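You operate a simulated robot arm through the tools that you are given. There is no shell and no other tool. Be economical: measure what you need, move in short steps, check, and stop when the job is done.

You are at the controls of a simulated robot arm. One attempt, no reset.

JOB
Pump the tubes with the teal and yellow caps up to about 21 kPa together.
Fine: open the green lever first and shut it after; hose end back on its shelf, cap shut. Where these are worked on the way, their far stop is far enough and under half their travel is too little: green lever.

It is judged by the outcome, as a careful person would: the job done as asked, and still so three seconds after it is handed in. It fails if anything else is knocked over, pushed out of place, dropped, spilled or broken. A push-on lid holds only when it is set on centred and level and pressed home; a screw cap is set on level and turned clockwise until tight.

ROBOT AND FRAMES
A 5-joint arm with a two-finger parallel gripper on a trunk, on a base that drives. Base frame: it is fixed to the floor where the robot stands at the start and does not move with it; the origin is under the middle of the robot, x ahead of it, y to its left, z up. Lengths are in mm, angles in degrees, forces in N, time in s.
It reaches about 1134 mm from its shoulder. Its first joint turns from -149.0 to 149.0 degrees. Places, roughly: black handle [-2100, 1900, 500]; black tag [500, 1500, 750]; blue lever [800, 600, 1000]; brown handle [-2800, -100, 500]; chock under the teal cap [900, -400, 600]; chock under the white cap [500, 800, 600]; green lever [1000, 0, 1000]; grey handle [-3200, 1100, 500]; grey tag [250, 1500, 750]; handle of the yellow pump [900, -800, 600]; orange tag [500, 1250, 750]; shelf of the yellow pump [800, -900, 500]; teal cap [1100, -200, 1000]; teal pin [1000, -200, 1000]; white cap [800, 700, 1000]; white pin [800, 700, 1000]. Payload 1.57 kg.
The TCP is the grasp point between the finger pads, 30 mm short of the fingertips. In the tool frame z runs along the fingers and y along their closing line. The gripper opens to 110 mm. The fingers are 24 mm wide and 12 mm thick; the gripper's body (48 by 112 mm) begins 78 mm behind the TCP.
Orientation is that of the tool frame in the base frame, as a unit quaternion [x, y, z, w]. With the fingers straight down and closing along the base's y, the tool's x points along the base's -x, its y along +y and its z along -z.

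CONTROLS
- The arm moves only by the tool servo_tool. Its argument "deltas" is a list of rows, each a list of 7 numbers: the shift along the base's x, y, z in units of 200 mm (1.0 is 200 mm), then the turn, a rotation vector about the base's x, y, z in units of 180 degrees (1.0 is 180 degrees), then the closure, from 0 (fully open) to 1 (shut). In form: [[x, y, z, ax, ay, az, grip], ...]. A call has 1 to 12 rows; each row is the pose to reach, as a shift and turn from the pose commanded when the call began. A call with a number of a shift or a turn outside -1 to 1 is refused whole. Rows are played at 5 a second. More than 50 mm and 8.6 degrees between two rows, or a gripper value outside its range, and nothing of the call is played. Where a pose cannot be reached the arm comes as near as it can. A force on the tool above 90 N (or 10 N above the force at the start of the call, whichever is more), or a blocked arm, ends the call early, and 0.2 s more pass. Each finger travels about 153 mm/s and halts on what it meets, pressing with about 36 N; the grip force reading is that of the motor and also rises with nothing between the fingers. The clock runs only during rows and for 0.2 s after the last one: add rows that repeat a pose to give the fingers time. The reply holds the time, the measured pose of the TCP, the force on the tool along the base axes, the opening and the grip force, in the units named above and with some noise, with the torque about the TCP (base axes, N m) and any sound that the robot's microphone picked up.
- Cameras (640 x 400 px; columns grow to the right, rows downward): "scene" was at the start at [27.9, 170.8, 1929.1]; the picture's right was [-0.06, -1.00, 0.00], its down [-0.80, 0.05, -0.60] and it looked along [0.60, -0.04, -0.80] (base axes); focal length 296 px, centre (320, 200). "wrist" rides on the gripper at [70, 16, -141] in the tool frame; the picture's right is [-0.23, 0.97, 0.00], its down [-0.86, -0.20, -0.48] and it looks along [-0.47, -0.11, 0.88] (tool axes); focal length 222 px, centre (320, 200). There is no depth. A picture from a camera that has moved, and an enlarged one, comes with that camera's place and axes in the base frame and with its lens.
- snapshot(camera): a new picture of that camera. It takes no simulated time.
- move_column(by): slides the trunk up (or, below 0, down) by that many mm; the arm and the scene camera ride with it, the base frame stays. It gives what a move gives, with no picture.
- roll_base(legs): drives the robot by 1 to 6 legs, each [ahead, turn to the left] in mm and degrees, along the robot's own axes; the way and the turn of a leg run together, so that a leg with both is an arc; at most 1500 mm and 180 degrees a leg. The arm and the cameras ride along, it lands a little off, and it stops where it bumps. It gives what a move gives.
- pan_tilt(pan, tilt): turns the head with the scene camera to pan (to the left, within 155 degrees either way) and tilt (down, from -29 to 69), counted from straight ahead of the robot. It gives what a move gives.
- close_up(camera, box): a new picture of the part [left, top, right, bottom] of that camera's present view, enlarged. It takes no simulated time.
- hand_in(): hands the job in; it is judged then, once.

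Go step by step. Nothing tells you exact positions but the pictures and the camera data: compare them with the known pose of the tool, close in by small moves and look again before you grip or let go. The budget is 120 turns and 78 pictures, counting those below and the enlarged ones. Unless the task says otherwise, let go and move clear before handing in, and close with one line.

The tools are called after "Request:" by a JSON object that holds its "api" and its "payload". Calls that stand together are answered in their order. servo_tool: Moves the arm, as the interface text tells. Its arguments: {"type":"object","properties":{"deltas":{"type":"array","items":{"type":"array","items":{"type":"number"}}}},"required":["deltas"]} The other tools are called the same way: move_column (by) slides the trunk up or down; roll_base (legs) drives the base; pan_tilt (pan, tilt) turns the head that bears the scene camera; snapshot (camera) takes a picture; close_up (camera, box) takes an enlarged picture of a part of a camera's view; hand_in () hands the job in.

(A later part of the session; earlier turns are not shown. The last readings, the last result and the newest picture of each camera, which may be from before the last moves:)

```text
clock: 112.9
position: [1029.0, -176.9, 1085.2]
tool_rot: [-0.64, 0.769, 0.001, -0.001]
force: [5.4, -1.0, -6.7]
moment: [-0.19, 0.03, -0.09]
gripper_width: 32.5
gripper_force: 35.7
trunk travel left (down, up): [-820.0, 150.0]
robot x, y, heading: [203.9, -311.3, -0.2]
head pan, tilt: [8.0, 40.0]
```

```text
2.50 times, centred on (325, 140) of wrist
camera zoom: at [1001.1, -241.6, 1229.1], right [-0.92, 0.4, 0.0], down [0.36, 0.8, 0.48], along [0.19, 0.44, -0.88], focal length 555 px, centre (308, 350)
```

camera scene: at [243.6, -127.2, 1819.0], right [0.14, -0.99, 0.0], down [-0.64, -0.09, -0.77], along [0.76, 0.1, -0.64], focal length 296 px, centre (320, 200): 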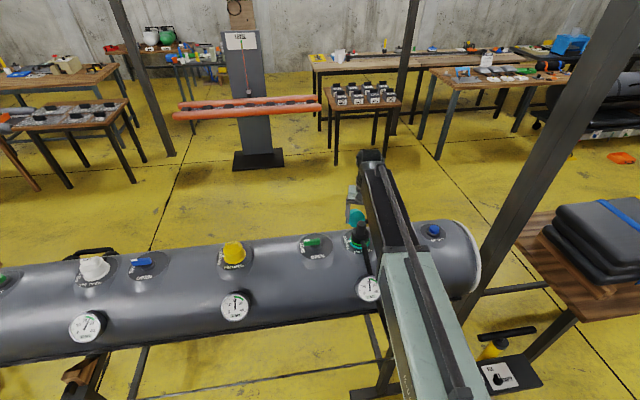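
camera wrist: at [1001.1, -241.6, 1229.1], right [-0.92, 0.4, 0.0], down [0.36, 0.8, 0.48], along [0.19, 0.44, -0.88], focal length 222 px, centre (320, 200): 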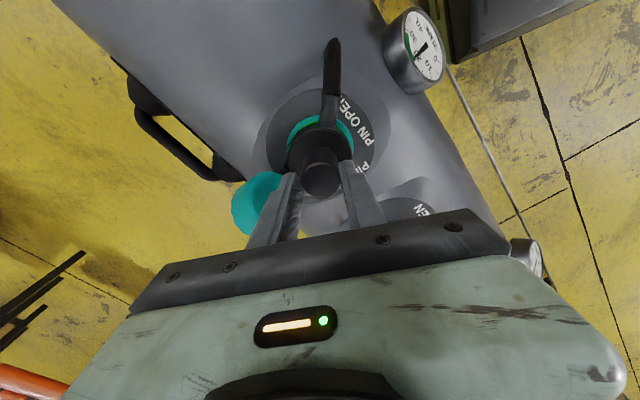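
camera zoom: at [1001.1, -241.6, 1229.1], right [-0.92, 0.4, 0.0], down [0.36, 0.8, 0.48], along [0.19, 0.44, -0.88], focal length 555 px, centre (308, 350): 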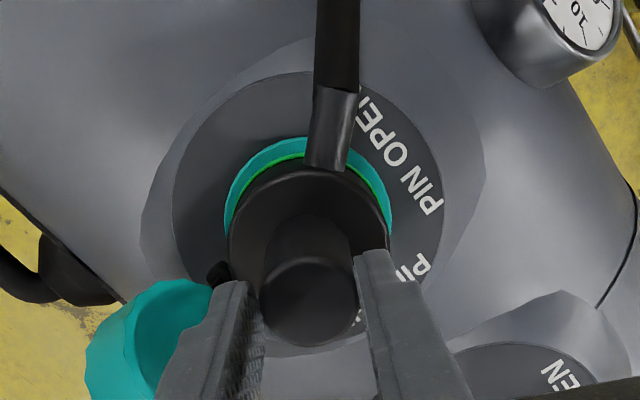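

The knob top is really ~1063 with its axis near (1028, -175), so I was gripping only its tip. Open, clear, spin back, and regrip deeper (TCP 1040), then lift.

Request:
{"api": "servo_tool", "payload": {"deltas": [[0, 0, 0, 0, 0, 0, 0.55], [0, 0, 0, 0, 0, 0, 0.55]]}}

Request:
{"api": "move_column", "payload": {"by": 15}}

Request:
{"api": "servo_tool", "payload": {"deltas": [[0, 0, 0, 0, 0, -0.04, 0.5], [0, 0, 0, 0, 0, -0.08, 0.5], [0, 0, 0, 0, 0, -0.12, 0.5], [0, 0, 0, 0, 0, -0.16, 0.5], [0, 0, 0, 0, 0, -0.2, 0.5], [0, 0.005, 0, 0, 0, -0.24, 0.5], [0, 0.008, 0, 0, 0, -0.27, 0.5]]}}

Request:
{"api": "move_column", "payload": {"by": -60}}

Request:
{"api": "servo_tool", "payload": {"deltas": [[0, 0, 0, 0, 0, 0, 0.9], [0, 0, 0, 0, 0, 0, 0.95], [0, 0, 0, 0, 0, 0, 0.95]]}}

Request:
{"api": "move_column", "payload": {"by": 15}}

Request:
{"api": "close_up", "payload": {"camera": "wrist", "box": [230, 60, 420, 220]}}

```text
clock: 113.5
position: [1026.8, -176.3, 1087.4]
tool_rot: [-0.639, 0.769, 0.002, -0.001]
force: [0.3, 0.3, 0.4]
moment: [0.02, 0.02, -0.01]
gripper_width: 49.4
gripper_force: 0.0
trunk travel left (down, up): [-820.0, 150.0]
robot x, y, heading: [202.8, -310.3, -0.0]
head pan, tilt: [8.0, 40.0]
```

```text
clock: 114.1
position: [1027.1, -176.7, 1102.4]
tool_rot: [-0.639, 0.769, 0.0, 0.0]
force: [0.1, 0.0, 0.0]
moment: [0.03, 0.01, 0.0]
gripper_width: 49.6
gripper_force: 0.1
trunk travel left (down, up): [-835.0, 135.0]
robot x, y, heading: [204.6, -309.2, -0.2]
head pan, tilt: [8.0, 40.0]
```

```text
clock: 115.7
position: [1027.6, -174.8, 1102.7]
tool_rot: [-0.264, 0.965, 0.0, 0.0]
force: [0.3, 0.5, 0.2]
moment: [0.02, -0.01, 0.03]
gripper_width: 55.0
gripper_force: 0.1
trunk travel left (down, up): [-835.0, 135.0]
robot x, y, heading: [200.9, -311.1, -0.3]
head pan, tilt: [8.0, 40.0]
```

```text
clock: 116.7
position: [1028.2, -175.8, 1042.3]
tool_rot: [-0.265, 0.964, 0.0, 0.0]
force: [0.2, 0.3, 0.3]
moment: [0.0, 0.02, 0.04]
gripper_width: 55.1
gripper_force: 0.0
trunk travel left (down, up): [-775.0, 195.0]
robot x, y, heading: [205.9, -308.6, -0.4]
head pan, tilt: [8.0, 40.0]
```

```text
clock: 117.5
position: [1026.8, -175.1, 1041.4]
tool_rot: [-0.265, 0.964, 0.001, -0.001]
force: [-2.2, 1.9, 0.6]
moment: [-0.56, -0.34, 0.09]
gripper_width: 32.8
gripper_force: 35.5
trunk travel left (down, up): [-775.0, 195.0]
robot x, y, heading: [203.0, -309.9, -0.3]
head pan, tilt: [8.0, 40.0]
```

```text
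clock: 118.2
position: [1029.0, -173.2, 1055.6]
tool_rot: [-0.266, 0.964, 0.001, 0.0]
force: [2.2, 7.7, -9.8]
moment: [-0.28, -0.28, 0.07]
gripper_width: 32.7
gripper_force: 35.7
trunk travel left (down, up): [-790.0, 180.0]
robot x, y, heading: [205.9, -307.9, -0.2]
head pan, tilt: [8.0, 40.0]
```

```text
2.50 times, centred on (325, 140) of wrist
camera zoom: at [961.7, -195.3, 1198.9], right [-0.3, 0.95, 0.0], down [0.84, 0.26, 0.48], along [0.46, 0.15, -0.88], focal length 555 px, centre (308, 350)
```

zoom: 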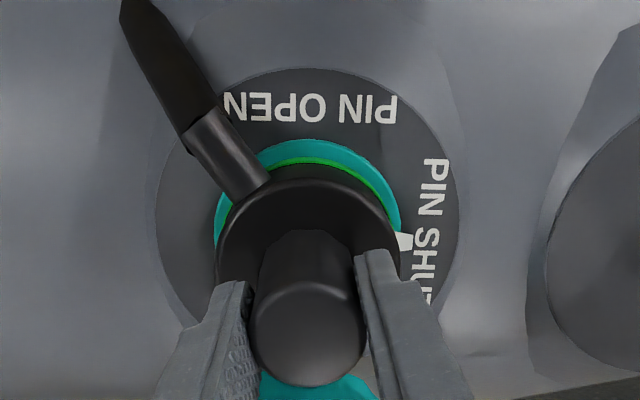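

Still seated. Lower again for a deep grip and twist further counter-clockwise.

Request:
{"api": "servo_tool", "payload": {"deltas": [[0, 0, 0, 0, 0, 0, 0.6], [0, 0, 0, 0, 0, 0, 0.6]]}}

Request:
{"api": "move_column", "payload": {"by": -20}}

Request:
{"api": "servo_tool", "payload": {"deltas": [[0, 0, 0, 0, 0, 0, 0.9], [0, 0, 0, 0, 0, 0, 1], [0, 0, 0, 0, 0, 0, 1]]}}

Request:
{"api": "servo_tool", "payload": {"deltas": [[0, 0, 0, 0, 0, 0.04, 1], [0, 0, 0, 0, 0, 0.08, 1], [0, 0, 0, 0, 0, 0.12, 1]]}}

Request:
{"api": "servo_tool", "payload": {"deltas": [[0, 0, 0, 0, 0, 0.04, 1], [0, 0, 0, 0, 0, 0.08, 1], [0, 0, 0, 0, 0, 0.12, 1], [0, 0, 0, 0, 0, 0.16, 1]]}}

Request:
{"api": "close_up", "payload": {"camera": "wrist", "box": [210, 0, 430, 220]}}

```text
clock: 118.8
position: [1027.4, -175.2, 1057.1]
tool_rot: [-0.264, 0.964, 0.0, -0.001]
force: [0.1, 0.6, -0.4]
moment: [0.03, 0.0, -0.03]
gripper_width: 44.0
gripper_force: 0.0
trunk travel left (down, up): [-790.0, 180.0]
robot x, y, heading: [202.9, -309.8, -0.3]
head pan, tilt: [8.0, 40.0]
```

```text
clock: 119.4
position: [1027.2, -176.0, 1039.7]
tool_rot: [-0.264, 0.964, 0.001, 0.003]
force: [24.7, 4.0, 54.6]
moment: [0.09, -0.57, -0.03]
gripper_width: 44.1
gripper_force: 0.0
trunk travel left (down, up): [-770.0, 200.0]
robot x, y, heading: [207.3, -308.3, -0.2]
head pan, tilt: [8.0, 40.0]
```

```text
clock: 120.2
position: [1025.4, -176.8, 1039.4]
tool_rot: [-0.264, 0.964, 0.0, 0.002]
force: [19.9, -1.7, 62.3]
moment: [-0.61, -0.15, 0.0]
gripper_width: 32.8
gripper_force: 35.7
trunk travel left (down, up): [-770.0, 200.0]
robot x, y, heading: [208.8, -311.0, -0.2]
head pan, tilt: [8.0, 40.0]
```

```text
clock: 121.0
position: [1025.2, -177.6, 1040.0]
tool_rot: [-0.441, 0.897, 0.001, 0.001]
force: [14.0, -10.6, 55.4]
moment: [-0.44, -0.38, -0.96]
gripper_width: 32.7
gripper_force: 36.1
trunk travel left (down, up): [-770.0, 200.0]
robot x, y, heading: [199.3, -315.2, -0.1]
head pan, tilt: [8.0, 40.0]
```

```text
clock: 122.0
position: [1026.5, -178.3, 1041.1]
tool_rot: [-0.65, 0.76, -0.002, 0.003]
force: [34.8, -13.8, 75.6]
moment: [0.03, 0.04, -1.26]
gripper_width: 32.7
gripper_force: 35.4
trunk travel left (down, up): [-770.0, 200.0]
robot x, y, heading: [201.2, -311.8, 0.1]
head pan, tilt: [8.0, 40.0]
```

```text
1.82 times, centred on (320, 110) of wrist
camera zoom: at [999.2, -244.4, 1182.2], right [-0.93, 0.37, -0.01], down [0.33, 0.81, 0.48], along [0.19, 0.45, -0.88], focal length 404 px, centre (320, 364)
```

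zoom: 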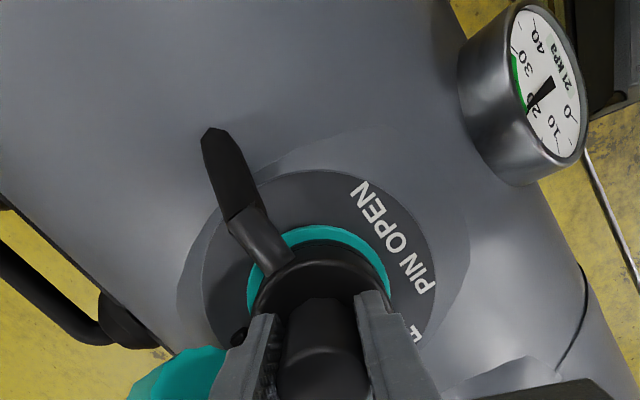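

It turned ~75° now and the green ring has disappeared—looks unlocked. Unload the downward press, finish the turn, and lift.

Request:
{"api": "move_column", "payload": {"by": 3}}

Request:
{"api": "servo_tool", "payload": {"deltas": [[0, 0, 0, 0, 0, 0.04, 1], [0, 0, 0, 0, 0, 0.08, 1], [0, 0, 0, 0, 0, 0.1, 1]]}}

Request:
{"api": "move_column", "payload": {"by": 20}}

Request:
{"api": "close_up", "payload": {"camera": "wrist", "box": [210, 0, 430, 220]}}

```text
clock: 122.5
position: [1026.3, -178.2, 1038.8]
tool_rot: [-0.651, 0.759, -0.001, 0.0]
force: [19.0, -17.7, 26.9]
moment: [-0.29, -0.94, 0.2]
gripper_width: 33.1
gripper_force: 36.2
trunk travel left (down, up): [-773.0, 197.0]
robot x, y, heading: [204.8, -311.0, 0.0]
head pan, tilt: [8.0, 40.0]
```

```text
clock: 123.3
position: [1029.2, -178.5, 1041.2]
tool_rot: [0.761, -0.648, 0.0, 0.0]
force: [25.0, -18.4, 26.2]
moment: [-0.41, -1.02, -0.54]
gripper_width: 32.9
gripper_force: 36.2
trunk travel left (down, up): [-773.0, 197.0]
robot x, y, heading: [205.6, -306.9, -0.4]
head pan, tilt: [8.0, 40.0]
```

```text
clock: 124.0
position: [1027.1, -174.7, 1060.4]
tool_rot: [0.762, -0.648, -0.003, 0.001]
force: [-0.1, -0.4, -1.4]
moment: [-0.01, -0.02, 0.01]
gripper_width: 32.5
gripper_force: 36.2
trunk travel left (down, up): [-793.0, 177.0]
robot x, y, heading: [200.1, -310.2, -0.2]
head pan, tilt: [8.0, 40.0]
```

```text
1.82 times, centred on (320, 110) of wrist
camera zoom: at [1022.8, -245.0, 1202.2], right [-1.0, 0.07, 0.0], down [0.06, 0.88, 0.48], along [0.03, 0.48, -0.88], focal length 404 px, centre (320, 364)
```

zoom: 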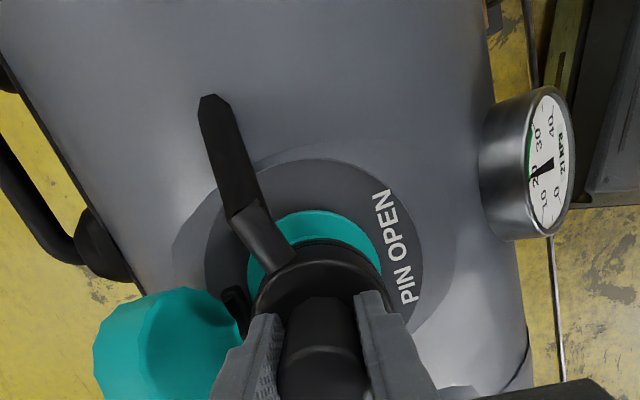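

The hose end is off and free in the gripper; gauge still 21. Raise it, then carry it toward the pump shelf, spinning so the camera sits on the -x side.

Request:
{"api": "move_column", "payload": {"by": 160}}

Request:
{"api": "servo_tool", "payload": {"deltas": [[-0.097, -0.185, 0, 0, 0, -0.042, 1], [-0.194, -0.37, 0, 0, 0, -0.084, 1], [-0.291, -0.555, 0, 0, 0, -0.126, 1], [-0.388, -0.74, 0, 0, 0, -0.168, 1], [-0.485, -0.925, 0, 0, 0, -0.21, 1]]}}

Request:
{"api": "servo_tool", "payload": {"deltas": [[-0.097, -0.185, 0, 0, 0, -0.042, 1], [-0.194, -0.37, 0, 0, 0, -0.084, 1], [-0.291, -0.555, 0, 0, 0, -0.126, 1], [-0.388, -0.74, 0, 0, 0, -0.168, 1], [-0.485, -0.925, 0, 0, 0, -0.21, 1]]}}

Request:
{"api": "servo_tool", "payload": {"deltas": [[-0.097, -0.185, 0, 0, 0, -0.02, 1], [-0.194, -0.37, 0, 0, 0, -0.041, 1], [-0.291, -0.555, 0, 0, 0, -0.041, 1], [-0.388, -0.74, 0, 0, 0, -0.041, 1], [-0.485, -0.925, 0, 0, 0, -0.041, 1]]}}

Request:
{"api": "servo_tool", "payload": {"deltas": [[-0.097, -0.185, 0, 0, 0, 0, 1], [-0.194, -0.37, 0, 0, 0, 0, 1], [-0.291, -0.555, 0, 0, 0, 0, 1], [-0.388, -0.74, 0, 0, 0, 0, 1], [-0.45, -0.925, 0, 0, 0, 0, 1]]}}

Request:
{"api": "snapshot", "payload": {"camera": "wrist"}}

```text
clock: 125.8
position: [1027.8, -175.0, 1219.5]
tool_rot: [0.762, -0.648, -0.001, 0.001]
force: [-0.6, -0.1, -1.7]
moment: [-0.01, -0.02, 0.02]
gripper_width: 32.4
gripper_force: 36.0
trunk travel left (down, up): [-953.0, 17.0]
robot x, y, heading: [203.8, -312.4, -0.0]
head pan, tilt: [8.0, 40.0]
```

```text
clock: 127.0
position: [931.8, -360.3, 1219.4]
tool_rot: [-0.509, 0.861, 0.002, 0.0]
force: [0.1, -0.3, -1.8]
moment: [0.0, 0.01, 0.03]
gripper_width: 32.5
gripper_force: 35.9
trunk travel left (down, up): [-953.0, 17.0]
robot x, y, heading: [201.1, -312.0, -0.2]
head pan, tilt: [8.0, 40.0]
```

```text
clock: 128.2
position: [834.1, -545.4, 1219.3]
tool_rot: [-0.203, 0.979, 0.002, 0.0]
force: [0.0, -0.3, -1.3]
moment: [0.01, -0.01, -0.01]
gripper_width: 32.6
gripper_force: 35.5
trunk travel left (down, up): [-953.0, 17.0]
robot x, y, heading: [205.5, -308.1, -0.0]
head pan, tilt: [8.0, 40.0]
```

```text
clock: 129.4
position: [734.9, -731.6, 1219.7]
tool_rot: [-0.141, 0.99, 0.001, 0.0]
force: [-0.7, 0.3, -1.4]
moment: [0.02, 0.01, 0.04]
gripper_width: 32.3
gripper_force: 35.9
trunk travel left (down, up): [-953.0, 17.0]
robot x, y, heading: [205.6, -307.7, -0.2]
head pan, tilt: [8.0, 40.0]
```

```text
clock: 130.7
position: [644.8, -917.2, 1219.4]
tool_rot: [-0.14, 0.99, 0.002, 0.0]
force: [0.5, -0.2, -0.7]
moment: [-0.01, 0.01, -0.01]
gripper_width: 32.4
gripper_force: 36.4
trunk travel left (down, up): [-953.0, 17.0]
robot x, y, heading: [203.4, -308.3, -0.2]
head pan, tilt: [8.0, 40.0]
```

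```text
12 pictures are left
camera wrist: at [575.0, -920.1, 1362.4], right [-0.05, 1.0, 0.0], down [0.88, 0.05, 0.48], along [0.48, 0.03, -0.88], focal length 222 px, centre (320, 200)
```

wrist: 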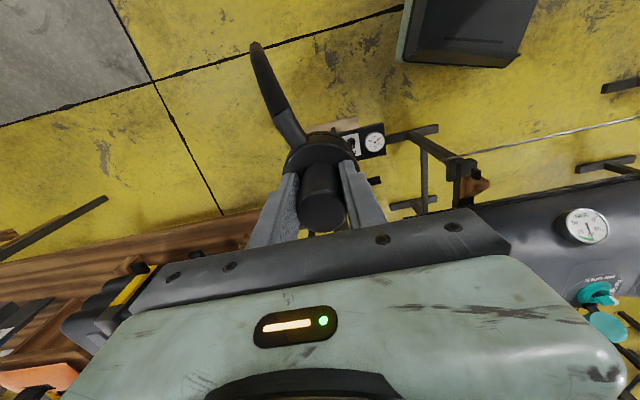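

The held end blocks the wrist's view of the shelf; the scene camera should see it now.

Request:
{"api": "pan_tilt", "payload": {"pan": -45, "tilt": 52}}

Request:
{"api": "close_up", "payload": {"camera": "scene", "box": [240, 130, 400, 290]}}

```text
clock: 131.9
position: [646.2, -916.6, 1219.5]
tool_rot: [-0.14, 0.99, 0.001, -0.001]
force: [-0.4, 0.2, -0.2]
moment: [0.04, 0.01, 0.01]
gripper_width: 32.4
gripper_force: 35.7
trunk travel left (down, up): [-953.0, 17.0]
robot x, y, heading: [204.5, -307.6, -0.3]
head pan, tilt: [-45.0, 52.0]
```

```text
2.50 times, centred on (320, 210) of scene
camera zoom: at [212.4, -192.2, 1927.3], right [-0.71, -0.71, 0.0], down [-0.56, 0.56, -0.62], along [0.43, -0.44, -0.79], focal length 741 px, centre (320, 175)
```

zoom: 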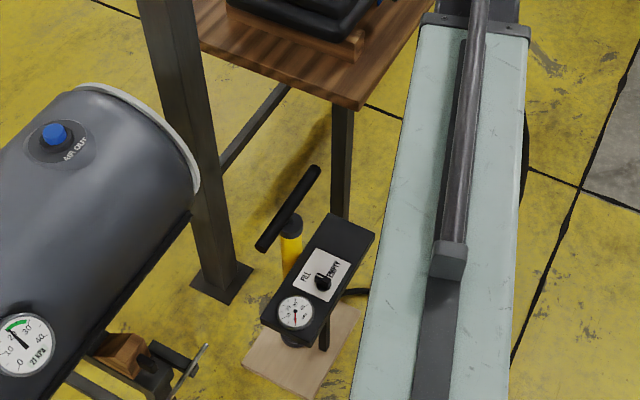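

Shelf's free end is about 90×125 mm, centred near (836, -912), top z ≈460–480. Move above it and lower partway.

Request:
{"api": "servo_tool", "payload": {"deltas": [[0.24, 0.005, 0, 0, 0, 0, 1], [0.48, 0.01, 0, 0, 0, 0, 1], [0.72, 0.015, 0, 0, 0, 0, 1], [0.955, 0.023, 0, 0, 0, 0, 1]]}}

Request:
{"api": "move_column", "payload": {"by": -400}}

Request:
{"api": "move_column", "payload": {"by": -190}}

Request:
{"api": "snapshot", "payload": {"camera": "wrist"}}

```text
clock: 132.9
position: [838.7, -910.2, 1220.2]
tool_rot: [-0.141, 0.99, 0.002, -0.001]
force: [0.4, 0.0, -1.2]
moment: [0.0, 0.0, -0.01]
gripper_width: 32.4
gripper_force: 35.5
trunk travel left (down, up): [-953.0, 17.0]
robot x, y, heading: [205.6, -309.9, -0.2]
head pan, tilt: [-45.0, 52.0]
```

```text
clock: 136.7
position: [837.7, -910.1, 819.4]
tool_rot: [-0.141, 0.99, 0.001, -0.001]
force: [-1.0, 0.4, -1.0]
moment: [0.04, 0.02, -0.04]
gripper_width: 32.4
gripper_force: 36.0
trunk travel left (down, up): [-553.0, 417.0]
robot x, y, heading: [206.3, -309.1, -0.2]
head pan, tilt: [-45.0, 52.0]
```

```text
clock: 138.8
position: [838.4, -910.2, 629.9]
tool_rot: [-0.141, 0.99, 0.002, 0.0]
force: [0.0, 0.7, -1.4]
moment: [0.02, 0.01, 0.02]
gripper_width: 32.5
gripper_force: 35.7
trunk travel left (down, up): [-363.0, 607.0]
robot x, y, heading: [205.5, -310.4, -0.3]
head pan, tilt: [-45.0, 52.0]
```

```text
10 pictures are left
camera wrist: at [767.2, -913.8, 772.5], right [-0.05, 1.0, 0.0], down [0.88, 0.05, 0.48], along [0.48, 0.03, -0.88], focal length 222 px, centre (320, 200)
```

wrist: 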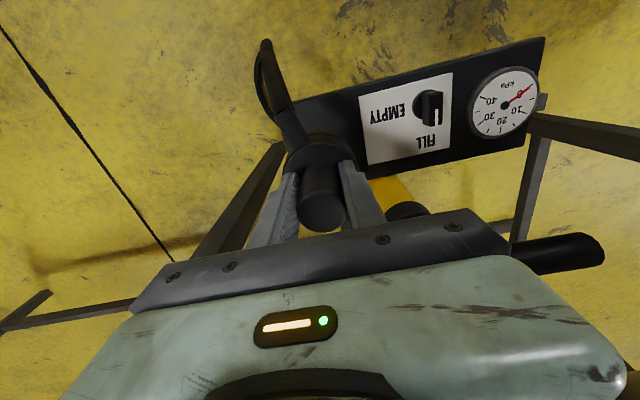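

The free area centre works out to (833, -905). Nudge slightly and descend in small steps until contact.

Request:
{"api": "servo_tool", "payload": {"deltas": [[-0.02, 0.02, 0, 0, 0, 0, 1]]}}

Request:
{"api": "move_column", "payload": {"by": -65}}

Request:
{"api": "move_column", "payload": {"by": -10}}

Request:
{"api": "move_column", "payload": {"by": -7}}

```text
clock: 139.2
position: [834.2, -908.8, 629.7]
tool_rot: [-0.14, 0.99, 0.001, 0.0]
force: [0.1, 0.8, -1.7]
moment: [0.02, -0.01, -0.01]
gripper_width: 32.6
gripper_force: 36.1
trunk travel left (down, up): [-363.0, 607.0]
robot x, y, heading: [206.4, -311.1, -0.6]
head pan, tilt: [-45.0, 52.0]
```

```text
clock: 140.2
position: [834.2, -907.2, 564.2]
tool_rot: [-0.141, 0.99, 0.001, -0.001]
force: [-0.2, 0.1, -1.2]
moment: [-0.01, 0.01, 0.01]
gripper_width: 32.5
gripper_force: 36.3
trunk travel left (down, up): [-298.0, 672.0]
robot x, y, heading: [205.0, -311.4, 0.0]
head pan, tilt: [-45.0, 52.0]
```

```text
clock: 140.8
position: [832.5, -906.6, 554.7]
tool_rot: [-0.141, 0.99, 0.001, -0.001]
force: [0.2, 0.3, -1.1]
moment: [0.0, 0.0, -0.04]
gripper_width: 32.6
gripper_force: 36.2
trunk travel left (down, up): [-288.0, 682.0]
robot x, y, heading: [201.1, -310.4, -0.4]
head pan, tilt: [-45.0, 52.0]
```

```text
clock: 141.4
position: [834.4, -906.7, 547.9]
tool_rot: [-0.141, 0.99, 0.002, 0.0]
force: [-0.3, 1.2, -1.2]
moment: [0.02, 0.01, 0.0]
gripper_width: 32.4
gripper_force: 36.2
trunk travel left (down, up): [-281.0, 689.0]
robot x, y, heading: [201.7, -310.4, -0.6]
head pan, tilt: [-45.0, 52.0]
```

Request:
{"api": "move_column", "payload": {"by": -6}}

Request:
{"api": "move_column", "payload": {"by": -6}}

Request:
{"api": "move_column", "payload": {"by": -5}}

```text
clock: 141.9
position: [832.6, -906.6, 543.1]
tool_rot: [-0.141, 0.99, 0.0, 0.001]
force: [1.0, -1.9, 15.2]
moment: [0.05, -0.66, -0.05]
gripper_width: 32.4
gripper_force: 36.0
trunk travel left (down, up): [-275.0, 695.0]
robot x, y, heading: [208.4, -309.6, -0.1]
head pan, tilt: [-45.0, 52.0]
```

```text
clock: 142.5
position: [833.0, -906.2, 542.1]
tool_rot: [-0.141, 0.99, -0.002, 0.002]
force: [13.7, -15.6, 78.1]
moment: [0.34, 0.16, -0.01]
gripper_width: 32.5
gripper_force: 36.2
trunk travel left (down, up): [-269.0, 701.0]
robot x, y, heading: [203.4, -311.3, -0.1]
head pan, tilt: [-45.0, 52.0]
```

```text
clock: 142.8
position: [831.9, -907.8, 541.9]
tool_rot: [-0.141, 0.99, -0.003, 0.002]
force: [1.9, -2.8, 75.0]
moment: [1.2, 0.96, -0.03]
gripper_width: 32.4
gripper_force: 35.4
trunk travel left (down, up): [-269.0, 701.0]
robot x, y, heading: [203.7, -307.2, -0.0]
head pan, tilt: [-45.0, 52.0]
stopped: the force on the tool passed its limit at 100 N (the readings are from after the stop); the commanded pose is now the measured one
```

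It's firmly on the shelf. Unload the press, open the fingers, and check before rising.

Request:
{"api": "move_column", "payload": {"by": 5}}

Request:
{"api": "servo_tool", "payload": {"deltas": [[0, 0, 0, 0, 0, 0, 0.6], [0, 0, 0, 0, 0, 0, 0.4], [0, 0, 0, 0, 0, 0, 0.4], [0, 0, 0, 0, 0, 0, 0.4]]}}

Request:
{"api": "snapshot", "payload": {"camera": "wrist"}}

```text
clock: 143.3
position: [833.9, -907.7, 541.6]
tool_rot: [-0.141, 0.99, -0.001, 0.002]
force: [-5.2, 4.9, 16.6]
moment: [0.57, 0.08, 0.16]
gripper_width: 32.3
gripper_force: 36.5
trunk travel left (down, up): [-274.0, 696.0]
robot x, y, heading: [200.1, -308.5, -0.2]
head pan, tilt: [-45.0, 52.0]
```

```text
clock: 144.3
position: [835.2, -907.9, 542.1]
tool_rot: [-0.139, 0.99, -0.001, 0.002]
force: [2.3, -3.9, 14.8]
moment: [0.36, 0.09, 0.01]
gripper_width: 61.8
gripper_force: 0.1
trunk travel left (down, up): [-274.0, 696.0]
robot x, y, heading: [203.1, -312.6, -0.0]
head pan, tilt: [-45.0, 52.0]
```

```text
9 pictures are left
camera wrist: at [763.2, -910.5, 684.4], right [-0.05, 1.0, 0.0], down [0.88, 0.05, 0.48], along [0.48, 0.02, -0.88], focal length 222 px, centre (320, 200)
```

wrist: 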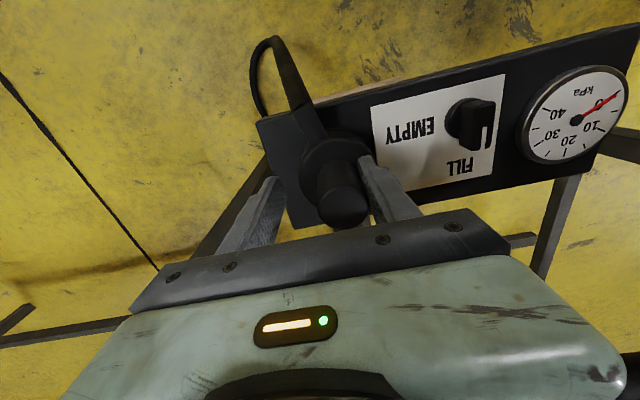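

Request:
{"api": "move_column", "payload": {"by": 12}}

Request:
{"api": "servo_tool", "payload": {"deltas": [[0, 0, 0, 0, 0, 0, 0.3], [0, 0, 0, 0, 0, 0, 0.3]]}}

Request:
{"api": "move_column", "payload": {"by": 70}}

Request:
{"api": "close_up", "payload": {"camera": "wrist", "box": [200, 0, 440, 240]}}

```text
clock: 144.9
position: [834.2, -908.3, 553.3]
tool_rot: [-0.141, 0.99, -0.001, 0.002]
force: [0.9, 0.7, -0.3]
moment: [0.0, -0.01, 0.03]
gripper_width: 65.9
gripper_force: 0.1
trunk travel left (down, up): [-286.0, 684.0]
robot x, y, heading: [205.4, -309.4, -0.2]
head pan, tilt: [-45.0, 52.0]
```

```text
clock: 145.5
position: [833.4, -908.0, 553.8]
tool_rot: [-0.14, 0.99, -0.001, 0.001]
force: [-1.2, 0.1, -0.2]
moment: [0.01, 0.01, -0.02]
gripper_width: 77.1
gripper_force: 0.1
trunk travel left (down, up): [-286.0, 684.0]
robot x, y, heading: [208.5, -309.2, -0.2]
head pan, tilt: [-45.0, 52.0]
```

```text
clock: 146.6
position: [833.9, -909.2, 622.4]
tool_rot: [-0.14, 0.99, -0.001, 0.0]
force: [-0.5, -0.3, -0.2]
moment: [0.01, -0.01, 0.03]
gripper_width: 77.0
gripper_force: 0.1
trunk travel left (down, up): [-356.0, 614.0]
robot x, y, heading: [207.2, -310.7, -0.4]
head pan, tilt: [-45.0, 52.0]
```

```text
1.67 times, centred on (320, 120) of wrist
camera zoom: at [763.7, -910.8, 765.6], right [-0.05, 1.0, 0.0], down [0.88, 0.05, 0.48], along [0.48, 0.02, -0.88], focal length 370 px, centre (320, 333)
```

zoom: 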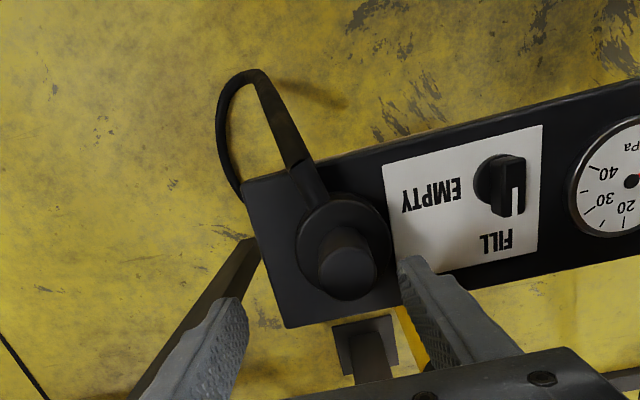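

The hose end stands upright on its shelf. Now raise the arm and return to the teal valve to close its cap, which stands open leaning to +x (centre ≈ (1119, -155, 994)).

Request:
{"api": "move_column", "payload": {"by": 400}}

Request:
{"api": "move_column", "payload": {"by": 200}}

Request:
{"api": "servo_tool", "payload": {"deltas": [[0.03, 0.24, 0, 0, 0, 0, 0.5], [0.06, 0.48, 0, 0, 0, 0, 1], [0.09, 0.72, 0, 0, 0, 0, 1], [0.12, 0.96, 0, 0, 0, 0, 1]]}}

Request:
{"api": "servo_tool", "payload": {"deltas": [[0.03, 0.24, 0, 0, 0, 0, 1], [0.06, 0.48, 0, 0, 0, 0, 1], [0.09, 0.72, 0, 0, 0, 0, 1], [0.12, 0.96, 0, 0, 0, 0, 1]]}}

Request:
{"api": "servo_tool", "payload": {"deltas": [[0.03, 0.24, 0, 0, 0, 0, 1], [0.06, 0.48, 0, 0, 0, 0, 1], [0.09, 0.72, 0, 0, 0, 0, 1], [0.12, 0.96, 0, 0, 0, 0, 1]]}}

Request:
{"api": "servo_tool", "payload": {"deltas": [[0.03, 0.24, 0, 0, 0, 0, 1], [0.06, 0.48, 0, 0, 0, 0, 1], [0.06, 0.72, 0, 0, 0, 0, 1], [0.06, 0.93, 0, 0, 0, 0, 1]]}}

Request:
{"api": "roll_base", "payload": {"legs": [[120, 0]]}}

Request:
{"api": "snapshot", "payload": {"camera": "wrist"}}

```text
clock: 150.4
position: [834.6, -908.0, 1022.8]
tool_rot: [-0.141, 0.99, -0.001, 0.001]
force: [0.2, 0.0, -0.1]
moment: [0.01, -0.01, 0.02]
gripper_width: 77.0
gripper_force: 0.0
trunk travel left (down, up): [-756.0, 214.0]
robot x, y, heading: [203.7, -310.8, -0.0]
head pan, tilt: [-45.0, 52.0]
```

```text
clock: 152.6
position: [835.2, -907.6, 1221.8]
tool_rot: [-0.14, 0.99, -0.002, 0.0]
force: [0.2, 0.1, -0.1]
moment: [0.01, 0.0, 0.01]
gripper_width: 77.0
gripper_force: 0.0
trunk travel left (down, up): [-956.0, 14.0]
robot x, y, heading: [204.7, -311.5, -0.3]
head pan, tilt: [-45.0, 52.0]
```

```text
clock: 153.6
position: [858.8, -714.0, 1222.8]
tool_rot: [-0.14, 0.99, -0.001, 0.002]
force: [0.8, -1.0, 0.3]
moment: [-0.01, 0.02, 0.0]
gripper_width: 0.0
gripper_force: 20.9
trunk travel left (down, up): [-956.0, 14.0]
robot x, y, heading: [200.3, -312.8, -0.0]
head pan, tilt: [-45.0, 52.0]
```

```text
clock: 154.6
position: [884.1, -525.2, 1223.1]
tool_rot: [-0.14, 0.99, -0.001, 0.001]
force: [0.3, -0.4, 1.2]
moment: [-0.01, -0.01, 0.03]
gripper_width: 0.0
gripper_force: 21.3
trunk travel left (down, up): [-956.0, 14.0]
robot x, y, heading: [201.8, -308.9, -0.4]
head pan, tilt: [-45.0, 52.0]
```

```text
clock: 155.6
position: [906.5, -330.4, 1222.4]
tool_rot: [-0.14, 0.99, 0.0, 0.002]
force: [0.7, 0.6, -0.4]
moment: [-0.04, -0.01, 0.01]
gripper_width: 0.0
gripper_force: 21.5
trunk travel left (down, up): [-956.0, 14.0]
robot x, y, heading: [204.3, -312.3, -0.0]
head pan, tilt: [-45.0, 52.0]
```

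```text
clock: 156.6
position: [918.9, -143.7, 1223.5]
tool_rot: [-0.14, 0.99, -0.001, 0.001]
force: [0.1, 0.7, 0.4]
moment: [-0.03, 0.0, 0.0]
gripper_width: 0.0
gripper_force: 21.3
trunk travel left (down, up): [-956.0, 14.0]
robot x, y, heading: [203.8, -314.0, -0.0]
head pan, tilt: [-45.0, 52.0]
```

```text
clock: 157.8
position: [1039.7, -146.9, 1221.4]
tool_rot: [-0.14, 0.99, -0.001, 0.001]
force: [0.3, -0.1, 0.1]
moment: [-0.03, 0.03, -0.02]
gripper_width: 0.1
gripper_force: 21.0
trunk travel left (down, up): [-956.0, 14.0]
robot x, y, heading: [321.0, -310.7, 0.0]
head pan, tilt: [-45.0, 52.0]
```

```text
7 pictures are left
camera wrist: at [968.3, -148.7, 1364.8], right [-0.05, 1.0, 0.0], down [0.88, 0.05, 0.48], along [0.48, 0.02, -0.88], focal length 222 px, centre (320, 200)
```

wrist: 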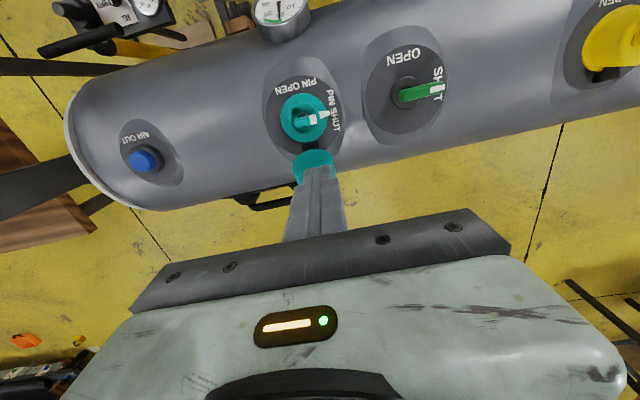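

Request:
{"api": "close_up", "payload": {"camera": "wrist", "box": [250, 70, 390, 210]}}

```text
2.86 times, centred on (320, 140) of wrist
camera zoom: at [968.3, -148.7, 1364.8], right [-0.05, 1.0, 0.0], down [0.88, 0.05, 0.48], along [0.48, 0.02, -0.88], focal length 635 px, centre (320, 371)
```

zoom: 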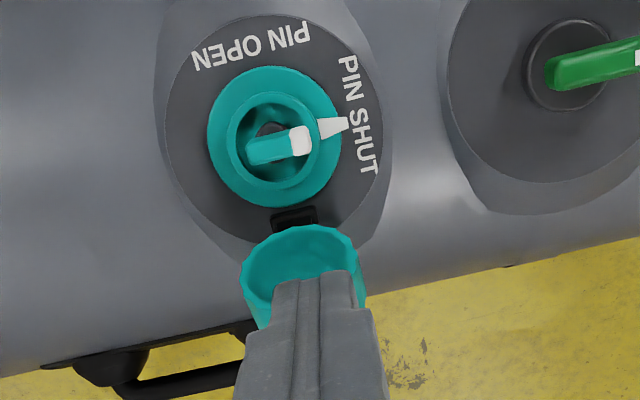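

The pin stays at SHUT; the hinge is near (1073, -161). With fingers closed I'll go beyond the cap, lower with tips at ~995, and sweep it inward toward the hinge.

Request:
{"api": "servo_tool", "payload": {"deltas": [[0.24, 0.03, 0, 0, 0, 0, 1], [0.48, 0.06, 0, 0, 0, 0, 1], [0.74, 0.1, 0, 0, 0, 0, 1]]}}

Request:
{"api": "move_column", "payload": {"by": -197}}

Request:
{"api": "servo_tool", "payload": {"deltas": [[-0.072, -0.0213, 0, 0, 0, 0, 1], [-0.144, -0.0426, 0, 0, 0, 0, 1], [-0.192, -0.0568, 0, 0, 0, 0, 1], [-0.24, -0.071, 0, 0, 0, 0, 1], [-0.288, -0.0852, 0, 0, 0, 0, 1]]}}

Request:
{"api": "close_up", "payload": {"camera": "wrist", "box": [230, 40, 410, 220]}}

```text
refused: row 3 steps farther than a row can; nothing moved
```

```text
clock: 159.9
position: [1037.8, -146.4, 1032.2]
tool_rot: [-0.141, 0.99, -0.001, 0.007]
force: [-5.7, 0.0, 48.5]
moment: [-0.43, 0.71, -0.17]
gripper_width: 0.0
gripper_force: 21.0
trunk travel left (down, up): [-762.0, 208.0]
robot x, y, heading: [323.3, -305.5, -0.4]
head pan, tilt: [-45.0, 52.0]
stopped: the force on the tool passed its limit at 102 N (the readings are from after the stop); the commanded pose is now the measured one
```

```text
clock: 160.2
position: [1035.0, -146.5, 1032.5]
tool_rot: [-0.144, 0.989, 0.002, 0.016]
force: [4.6, 4.7, 66.3]
moment: [-0.42, 0.36, 0.08]
gripper_width: 0.1
gripper_force: 20.8
trunk travel left (down, up): [-762.0, 208.0]
robot x, y, heading: [320.9, -313.3, -0.1]
head pan, tilt: [-45.0, 52.0]
stopped in row 1: the force on the tool passed its limit at 101 N (the readings are from after the stop); the commanded pose is now the measured one
```

```text
2.22 times, centred on (320, 130) of wrist
camera zoom: at [960.2, -150.3, 1172.6], right [-0.06, 1.0, 0.0], down [0.86, 0.05, 0.51], along [0.5, 0.03, -0.86], focal length 494 px, centre (320, 356)
```

zoom: 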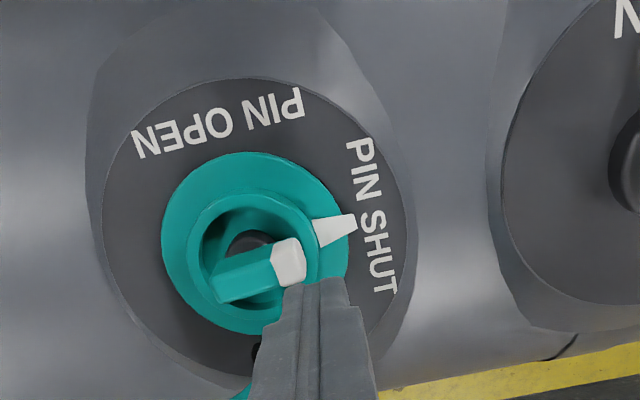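

A step was refused and the next calls ran anyway: the fingertips pressed on the valve rim, but the force limit stopped it and the pin is unmoved. Rise straight away.

Request:
{"api": "move_column", "payload": {"by": 190}}

```text
clock: 162.3
position: [1038.5, -146.3, 1217.9]
tool_rot: [-0.143, 0.99, 0.0, 0.012]
force: [0.2, -0.8, 0.2]
moment: [-0.05, 0.02, -0.04]
gripper_width: 0.0
gripper_force: 21.0
trunk travel left (down, up): [-952.0, 18.0]
robot x, y, heading: [323.4, -309.6, -0.2]
head pan, tilt: [-45.0, 52.0]
```

Clear above. Now move beyond the cap with smaller steps (and level the small tilt), checking before lowering.

Request:
{"api": "servo_tool", "payload": {"deltas": [[0.19, 0.025, 0, 0, 0.0076, 0, 1], [0.38, 0.05, 0, 0, 0.0076, 0, 1], [0.57, 0.075, 0, 0, 0.0076, 0, 1], [0.75, 0.1, 0, 0, 0.0076, 0, 1]]}}

```text
clock: 163.3
position: [1191.1, -126.9, 1216.8]
tool_rot: [-0.143, 0.99, 0.002, 0.0]
force: [0.3, -0.5, -0.2]
moment: [0.03, 0.01, -0.04]
gripper_width: 0.0
gripper_force: 21.3
trunk travel left (down, up): [-952.0, 18.0]
robot x, y, heading: [326.8, -312.7, -0.3]
head pan, tilt: [-45.0, 52.0]
```

Request:
{"api": "move_column", "payload": {"by": -192}}

Request:
{"api": "close_up", "payload": {"camera": "wrist", "box": [200, 0, 440, 220]}}

```text
clock: 165.4
position: [1189.2, -126.7, 1027.0]
tool_rot: [-0.143, 0.99, 0.003, 0.0]
force: [0.9, 0.0, 0.2]
moment: [-0.02, -0.01, -0.02]
gripper_width: 0.0
gripper_force: 21.5
trunk travel left (down, up): [-760.0, 210.0]
robot x, y, heading: [322.2, -310.2, -0.1]
head pan, tilt: [-45.0, 52.0]
```

```text
1.82 times, centred on (320, 110) of wrist
camera zoom: at [1118.5, -130.7, 1169.1], right [-0.06, 1.0, 0.01], down [0.88, 0.05, 0.48], along [0.48, 0.03, -0.88], focal length 404 px, centre (320, 364)
```

zoom: 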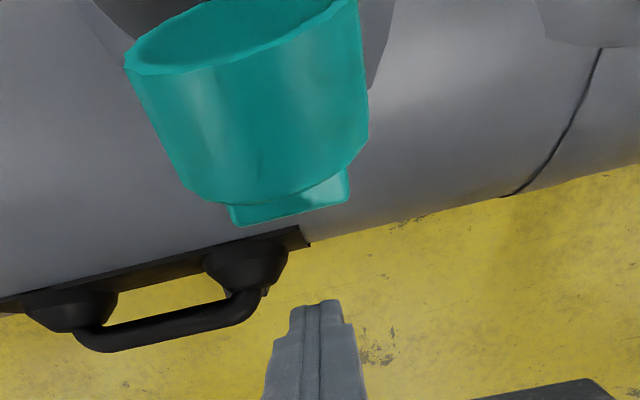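

The cap is a deep cup lying open on its side, LIFT tab toward +x. I'll raise the tips to ~1017 for leverage and sweep it up toward the valve.

Request:
{"api": "move_column", "payload": {"by": 20}}

Request:
{"api": "servo_tool", "payload": {"deltas": [[-0.096, -0.0284, 0, 0, 0, 0, 1], [-0.192, -0.0568, 0, 0, 0, 0, 1], [-0.24, -0.071, 0, 0, 0, 0, 1], [-0.288, -0.0852, 0, 0, 0, 0, 1], [-0.336, -0.0994, 0, 0, 0, 0, 1], [-0.384, -0.1136, 0, 0, 0, 0, 1], [-0.432, -0.1278, 0, 0, 0, 0, 1]]}}

```text
clock: 166.1
position: [1189.3, -127.5, 1045.5]
tool_rot: [-0.143, 0.99, 0.002, 0.0]
force: [-0.7, 0.4, 0.5]
moment: [0.0, 0.0, 0.0]
gripper_width: 0.0
gripper_force: 20.8
trunk travel left (down, up): [-780.0, 190.0]
robot x, y, heading: [323.4, -308.2, -0.3]
head pan, tilt: [-45.0, 52.0]
```

```text
clock: 167.2
position: [1138.2, -141.7, 1046.7]
tool_rot: [-0.142, 0.99, 0.005, 0.014]
force: [18.0, 5.9, 23.7]
moment: [0.07, 0.3, 0.07]
gripper_width: 0.0
gripper_force: 21.4
trunk travel left (down, up): [-780.0, 190.0]
robot x, y, heading: [325.0, -312.9, -0.1]
head pan, tilt: [-45.0, 52.0]
stopped in row 5: the force on the tool passed its limit at 106 N (the readings are from after the stop); the commanded pose is now the measured one
```

The fingers met the cup's upper wall instead of its back face, pressing it further open. Back off, lower so the tips (≈983) reach behind the back face, and sweep again.

Request:
{"api": "servo_tool", "payload": {"deltas": [[0.096, 0.0284, 0, 0, 0.009, 0, 1], [0.192, 0.0568, 0, 0, 0.009, 0, 1], [0.26, 0.077, 0, 0, 0.009, 0, 1]]}}

Request:
{"api": "move_column", "payload": {"by": -33}}

```text
clock: 168.0
position: [1189.6, -128.5, 1046.2]
tool_rot: [-0.142, 0.99, 0.006, -0.003]
force: [0.7, 0.0, 0.4]
moment: [0.01, -0.01, -0.02]
gripper_width: 0.2
gripper_force: 21.5
trunk travel left (down, up): [-780.0, 190.0]
robot x, y, heading: [321.9, -311.9, -0.2]
head pan, tilt: [-45.0, 52.0]
```

```text
clock: 168.8
position: [1189.3, -129.6, 1013.6]
tool_rot: [-0.142, 0.99, 0.006, -0.002]
force: [-0.6, -0.5, -0.5]
moment: [0.03, -0.03, 0.01]
gripper_width: 0.0
gripper_force: 21.2
trunk travel left (down, up): [-747.0, 223.0]
robot x, y, heading: [323.8, -311.4, -0.1]
head pan, tilt: [-45.0, 52.0]
```

Request:
{"api": "servo_tool", "payload": {"deltas": [[-0.096, -0.0284, 0, 0, 0, 0, 1], [-0.144, -0.0426, 0, 0, 0, 0, 1], [-0.192, -0.0568, 0, 0, 0, 0, 1], [-0.216, -0.064, 0, 0, 0, 0, 1], [-0.24, -0.071, 0, 0, 0, 0, 1], [-0.264, -0.078, 0, 0, 0, 0, 1], [-0.288, -0.0852, 0, 0, 0, 0, 1]]}}

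```text
clock: 169.9
position: [1154.9, -137.4, 1013.0]
tool_rot: [-0.142, 0.99, 0.007, 0.012]
force: [22.9, 6.1, 8.4]
moment: [0.1, -0.1, 0.02]
gripper_width: 0.0
gripper_force: 21.3
trunk travel left (down, up): [-747.0, 223.0]
robot x, y, heading: [326.0, -312.5, -0.2]
head pan, tilt: [-45.0, 52.0]
stopped in row 5: the force on the tool passed its limit at 97 N (the readings are from after the stop); the commanded pose is now the measured one
```

A straight push jams by friction at the cup's edge. Better: pinch the cup across its sides (pads along the hinge axis) and carry it over in an arc. Back off, rise and open above it.

Request:
{"api": "servo_tool", "payload": {"deltas": [[0.096, 0.0284, 0, 0, 0.008, 0, 1], [0.144, 0.0426, 0, 0, 0.008, 0, 1]]}}

Request:
{"api": "move_column", "payload": {"by": 90}}

```text
clock: 170.5
position: [1180.3, -129.6, 1013.4]
tool_rot: [-0.143, 0.99, 0.009, -0.004]
force: [0.4, 0.2, 0.3]
moment: [0.0, -0.03, -0.01]
gripper_width: 0.0
gripper_force: 20.9
trunk travel left (down, up): [-747.0, 223.0]
robot x, y, heading: [321.4, -309.2, -0.5]
head pan, tilt: [-45.0, 52.0]
```

```text
clock: 171.8
position: [1181.2, -130.3, 1103.6]
tool_rot: [-0.142, 0.99, 0.009, -0.003]
force: [-0.2, -1.4, 0.4]
moment: [0.02, 0.0, -0.05]
gripper_width: 0.1
gripper_force: 21.1
trunk travel left (down, up): [-837.0, 133.0]
robot x, y, heading: [322.8, -308.3, -0.2]
head pan, tilt: [-45.0, 52.0]
```

Request:
{"api": "servo_tool", "payload": {"deltas": [[-0.15, -0.042, 0, 0, 0, 0, 0.5], [-0.3, -0.085, 0, 0, 0, 0, 0.07], [-0.3, -0.085, 0, 0, 0, 0, 0.07], [-0.3, -0.085, 0, 0, 0, 0, 0.07]]}}

Request:
{"api": "close_up", "payload": {"camera": "wrist", "box": [180, 20, 460, 240]}}

```text
clock: 172.8
position: [1120.9, -146.8, 1103.0]
tool_rot: [-0.143, 0.99, 0.009, -0.003]
force: [0.3, -0.6, -0.5]
moment: [0.01, -0.02, 0.01]
gripper_width: 102.1
gripper_force: 0.1
trunk travel left (down, up): [-837.0, 133.0]
robot x, y, heading: [321.5, -308.9, -0.4]
head pan, tilt: [-45.0, 52.0]
```

```text
1.82 times, centred on (320, 130) of wrist
camera zoom: at [1051.3, -151.2, 1246.6], right [-0.06, 1.0, 0.02], down [0.88, 0.04, 0.47], along [0.47, 0.04, -0.88], focal length 404 px, centre (320, 327)
```

zoom: 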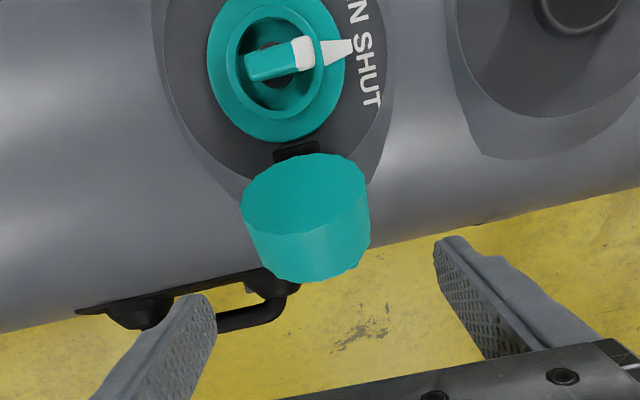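

The cup geometry matches my model (hinge z≈978, open ~127°). Lower around its sides and pinch it.

Request:
{"api": "move_column", "payload": {"by": -102}}

Request:
{"api": "servo_tool", "payload": {"deltas": [[0, 0, 0, 0, 0, 0, 0.3], [0, 0, 0, 0, 0, 0, 0.45], [0, 0, 0, 0, 0, 0, 0.45], [0, 0, 0, 0, 0, 0, 0.45]]}}

```text
clock: 174.1
position: [1121.3, -145.4, 1001.5]
tool_rot: [-0.143, 0.99, 0.009, -0.003]
force: [0.5, -0.4, 0.1]
moment: [0.01, -0.04, 0.02]
gripper_width: 102.3
gripper_force: 0.1
trunk travel left (down, up): [-735.0, 235.0]
robot x, y, heading: [323.1, -310.6, -0.3]
head pan, tilt: [-45.0, 52.0]
```

```text
clock: 175.1
position: [1120.7, -145.4, 1001.2]
tool_rot: [-0.143, 0.99, 0.008, -0.003]
force: [3.7, -6.6, 0.9]
moment: [-0.47, -0.12, -0.39]
gripper_width: 67.4
gripper_force: 44.9
trunk travel left (down, up): [-735.0, 235.0]
robot x, y, heading: [326.0, -313.1, -0.2]
head pan, tilt: [-45.0, 52.0]
```

Pinched (67 mm). Start the arc: up and inward in small alternating steps.

Request:
{"api": "move_column", "payload": {"by": 17}}

Request:
{"api": "servo_tool", "payload": {"deltas": [[-0.038, -0.011, 0, 0, 0, 0, 0.5]]}}

Request:
{"api": "move_column", "payload": {"by": 13}}

Request:
{"api": "servo_tool", "payload": {"deltas": [[-0.06, -0.0178, 0, 0, 0, 0, 0.5]]}}

```text
clock: 175.8
position: [1121.8, -146.3, 1018.1]
tool_rot: [-0.142, 0.99, 0.009, -0.002]
force: [4.6, -8.6, 4.0]
moment: [-0.11, 0.02, 0.15]
gripper_width: 68.4
gripper_force: 4.9
trunk travel left (down, up): [-752.0, 218.0]
robot x, y, heading: [321.7, -307.9, -0.1]
head pan, tilt: [-45.0, 52.0]
```

```text
clock: 176.2
position: [1112.6, -150.3, 1018.0]
tool_rot: [-0.143, 0.99, 0.009, -0.003]
force: [9.2, -10.2, 6.7]
moment: [-0.12, 0.05, 0.16]
gripper_width: 67.9
gripper_force: 14.0
trunk travel left (down, up): [-752.0, 218.0]
robot x, y, heading: [326.4, -310.4, -0.0]
head pan, tilt: [-45.0, 52.0]
```

```text
clock: 176.8
position: [1112.4, -150.1, 1030.4]
tool_rot: [-0.143, 0.99, 0.009, -0.005]
force: [-17.0, -18.0, -35.6]
moment: [0.13, -0.2, 0.25]
gripper_width: 67.3
gripper_force: 44.4
trunk travel left (down, up): [-765.0, 205.0]
robot x, y, heading: [323.0, -309.4, -0.1]
head pan, tilt: [-45.0, 52.0]
```

```text
clock: 177.2
position: [1104.2, -152.0, 1031.7]
tool_rot: [-0.142, 0.99, 0.009, 0.0]
force: [29.6, -9.9, 18.7]
moment: [0.1, -0.93, 0.65]
gripper_width: 67.5
gripper_force: 45.3
trunk travel left (down, up): [-765.0, 205.0]
robot x, y, heading: [327.1, -309.5, -0.1]
head pan, tilt: [-45.0, 52.0]
```

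Request:
{"api": "move_column", "payload": {"by": 9}}

Request:
{"api": "servo_tool", "payload": {"deltas": [[-0.038, -0.0114, 0, 0, 0, 0, 0.5], [-0.076, -0.0227, 0, 0, 0, 0, 0.5]]}}

Request:
{"api": "close_up", "payload": {"camera": "wrist", "box": [180, 20, 460, 240]}}

```text
clock: 177.8
position: [1099.6, -153.7, 1038.3]
tool_rot: [-0.142, 0.99, 0.01, -0.006]
force: [-8.6, -20.7, -41.2]
moment: [0.13, -0.2, 0.3]
gripper_width: 67.4
gripper_force: 45.2
trunk travel left (down, up): [-774.0, 196.0]
robot x, y, heading: [320.9, -311.6, -0.0]
head pan, tilt: [-45.0, 52.0]
```

```text
clock: 178.3
position: [1087.9, -156.7, 1039.3]
tool_rot: [-0.142, 0.99, 0.009, -0.001]
force: [29.0, -14.7, 11.2]
moment: [0.14, -1.31, 0.89]
gripper_width: 67.2
gripper_force: 45.6
trunk travel left (down, up): [-774.0, 196.0]
robot x, y, heading: [326.7, -307.9, -0.1]
head pan, tilt: [-45.0, 52.0]
```

```text
1.82 times, centred on (320, 130) of wrist
camera zoom: at [1017.7, -162.5, 1183.0], right [-0.06, 1.0, 0.02], down [0.88, 0.04, 0.47], along [0.47, 0.04, -0.88], focal length 404 px, centre (320, 327)
```

zoom: 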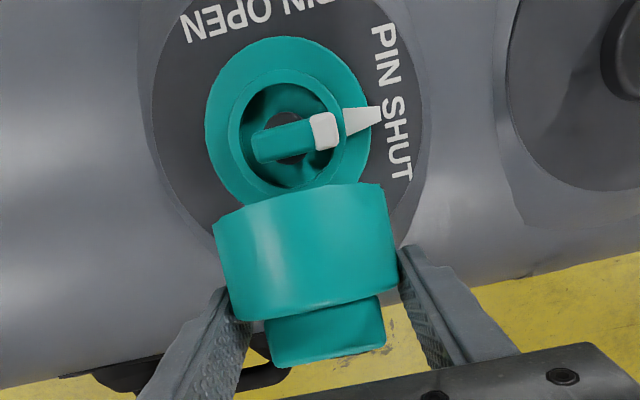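

Working well: the cap is now about upright. Continue over the top.

Request:
{"api": "servo_tool", "payload": {"deltas": [[-0.048, -0.0142, 0, 0, 0, 0, 0.5], [-0.096, -0.0284, 0, 0, 0, 0, 0.5]]}}

Request:
{"api": "servo_tool", "payload": {"deltas": [[-0.043, -0.0128, 0, 0, 0, 0, 0.5], [-0.086, -0.0256, 0, 0, 0, 0, 0.5]]}}

Request:
{"api": "move_column", "payload": {"by": -6}}

Request:
{"api": "servo_tool", "payload": {"deltas": [[-0.038, -0.0114, 0, 0, 0, 0, 0.5], [-0.072, -0.0213, 0, 0, 0, 0, 0.5]]}}

Request:
{"api": "move_column", "payload": {"by": -10}}

```text
clock: 178.9
position: [1065.5, -161.8, 1039.2]
tool_rot: [-0.143, 0.99, 0.011, -0.004]
force: [8.6, -16.5, -7.5]
moment: [-0.03, -0.13, 0.36]
gripper_width: 71.4
gripper_force: 9.4
trunk travel left (down, up): [-774.0, 196.0]
robot x, y, heading: [322.6, -311.0, -0.1]
head pan, tilt: [-45.0, 52.0]
```

```text
clock: 179.6
position: [1049.1, -167.5, 1039.6]
tool_rot: [-0.143, 0.99, 0.009, -0.003]
force: [10.5, -16.0, -3.5]
moment: [-0.37, -0.35, 0.3]
gripper_width: 71.2
gripper_force: 9.0
trunk travel left (down, up): [-774.0, 196.0]
robot x, y, heading: [325.0, -308.8, -0.1]
head pan, tilt: [-45.0, 52.0]
```

```text
clock: 180.1
position: [1047.0, -167.6, 1035.7]
tool_rot: [-0.142, 0.99, 0.009, -0.004]
force: [-0.8, -18.8, 2.1]
moment: [-0.69, 0.16, -0.07]
gripper_width: 71.2
gripper_force: 8.6
trunk travel left (down, up): [-768.0, 202.0]
robot x, y, heading: [320.5, -310.0, -0.3]
head pan, tilt: [-45.0, 52.0]
```

```text
clock: 180.7
position: [1035.5, -170.2, 1033.6]
tool_rot: [-0.142, 0.99, 0.009, -0.003]
force: [11.1, -14.6, -3.1]
moment: [-0.35, -0.37, 0.24]
gripper_width: 70.7
gripper_force: 8.9
trunk travel left (down, up): [-768.0, 202.0]
robot x, y, heading: [324.2, -308.3, -0.2]
head pan, tilt: [-45.0, 52.0]
```

```text
clock: 181.3
position: [1032.9, -171.1, 1024.3]
tool_rot: [-0.143, 0.99, 0.009, -0.004]
force: [-1.1, -18.7, -1.2]
moment: [-0.61, 0.22, -0.24]
gripper_width: 70.4
gripper_force: 9.3
trunk travel left (down, up): [-758.0, 212.0]
robot x, y, heading: [321.4, -312.9, -0.3]
head pan, tilt: [-45.0, 52.0]
```

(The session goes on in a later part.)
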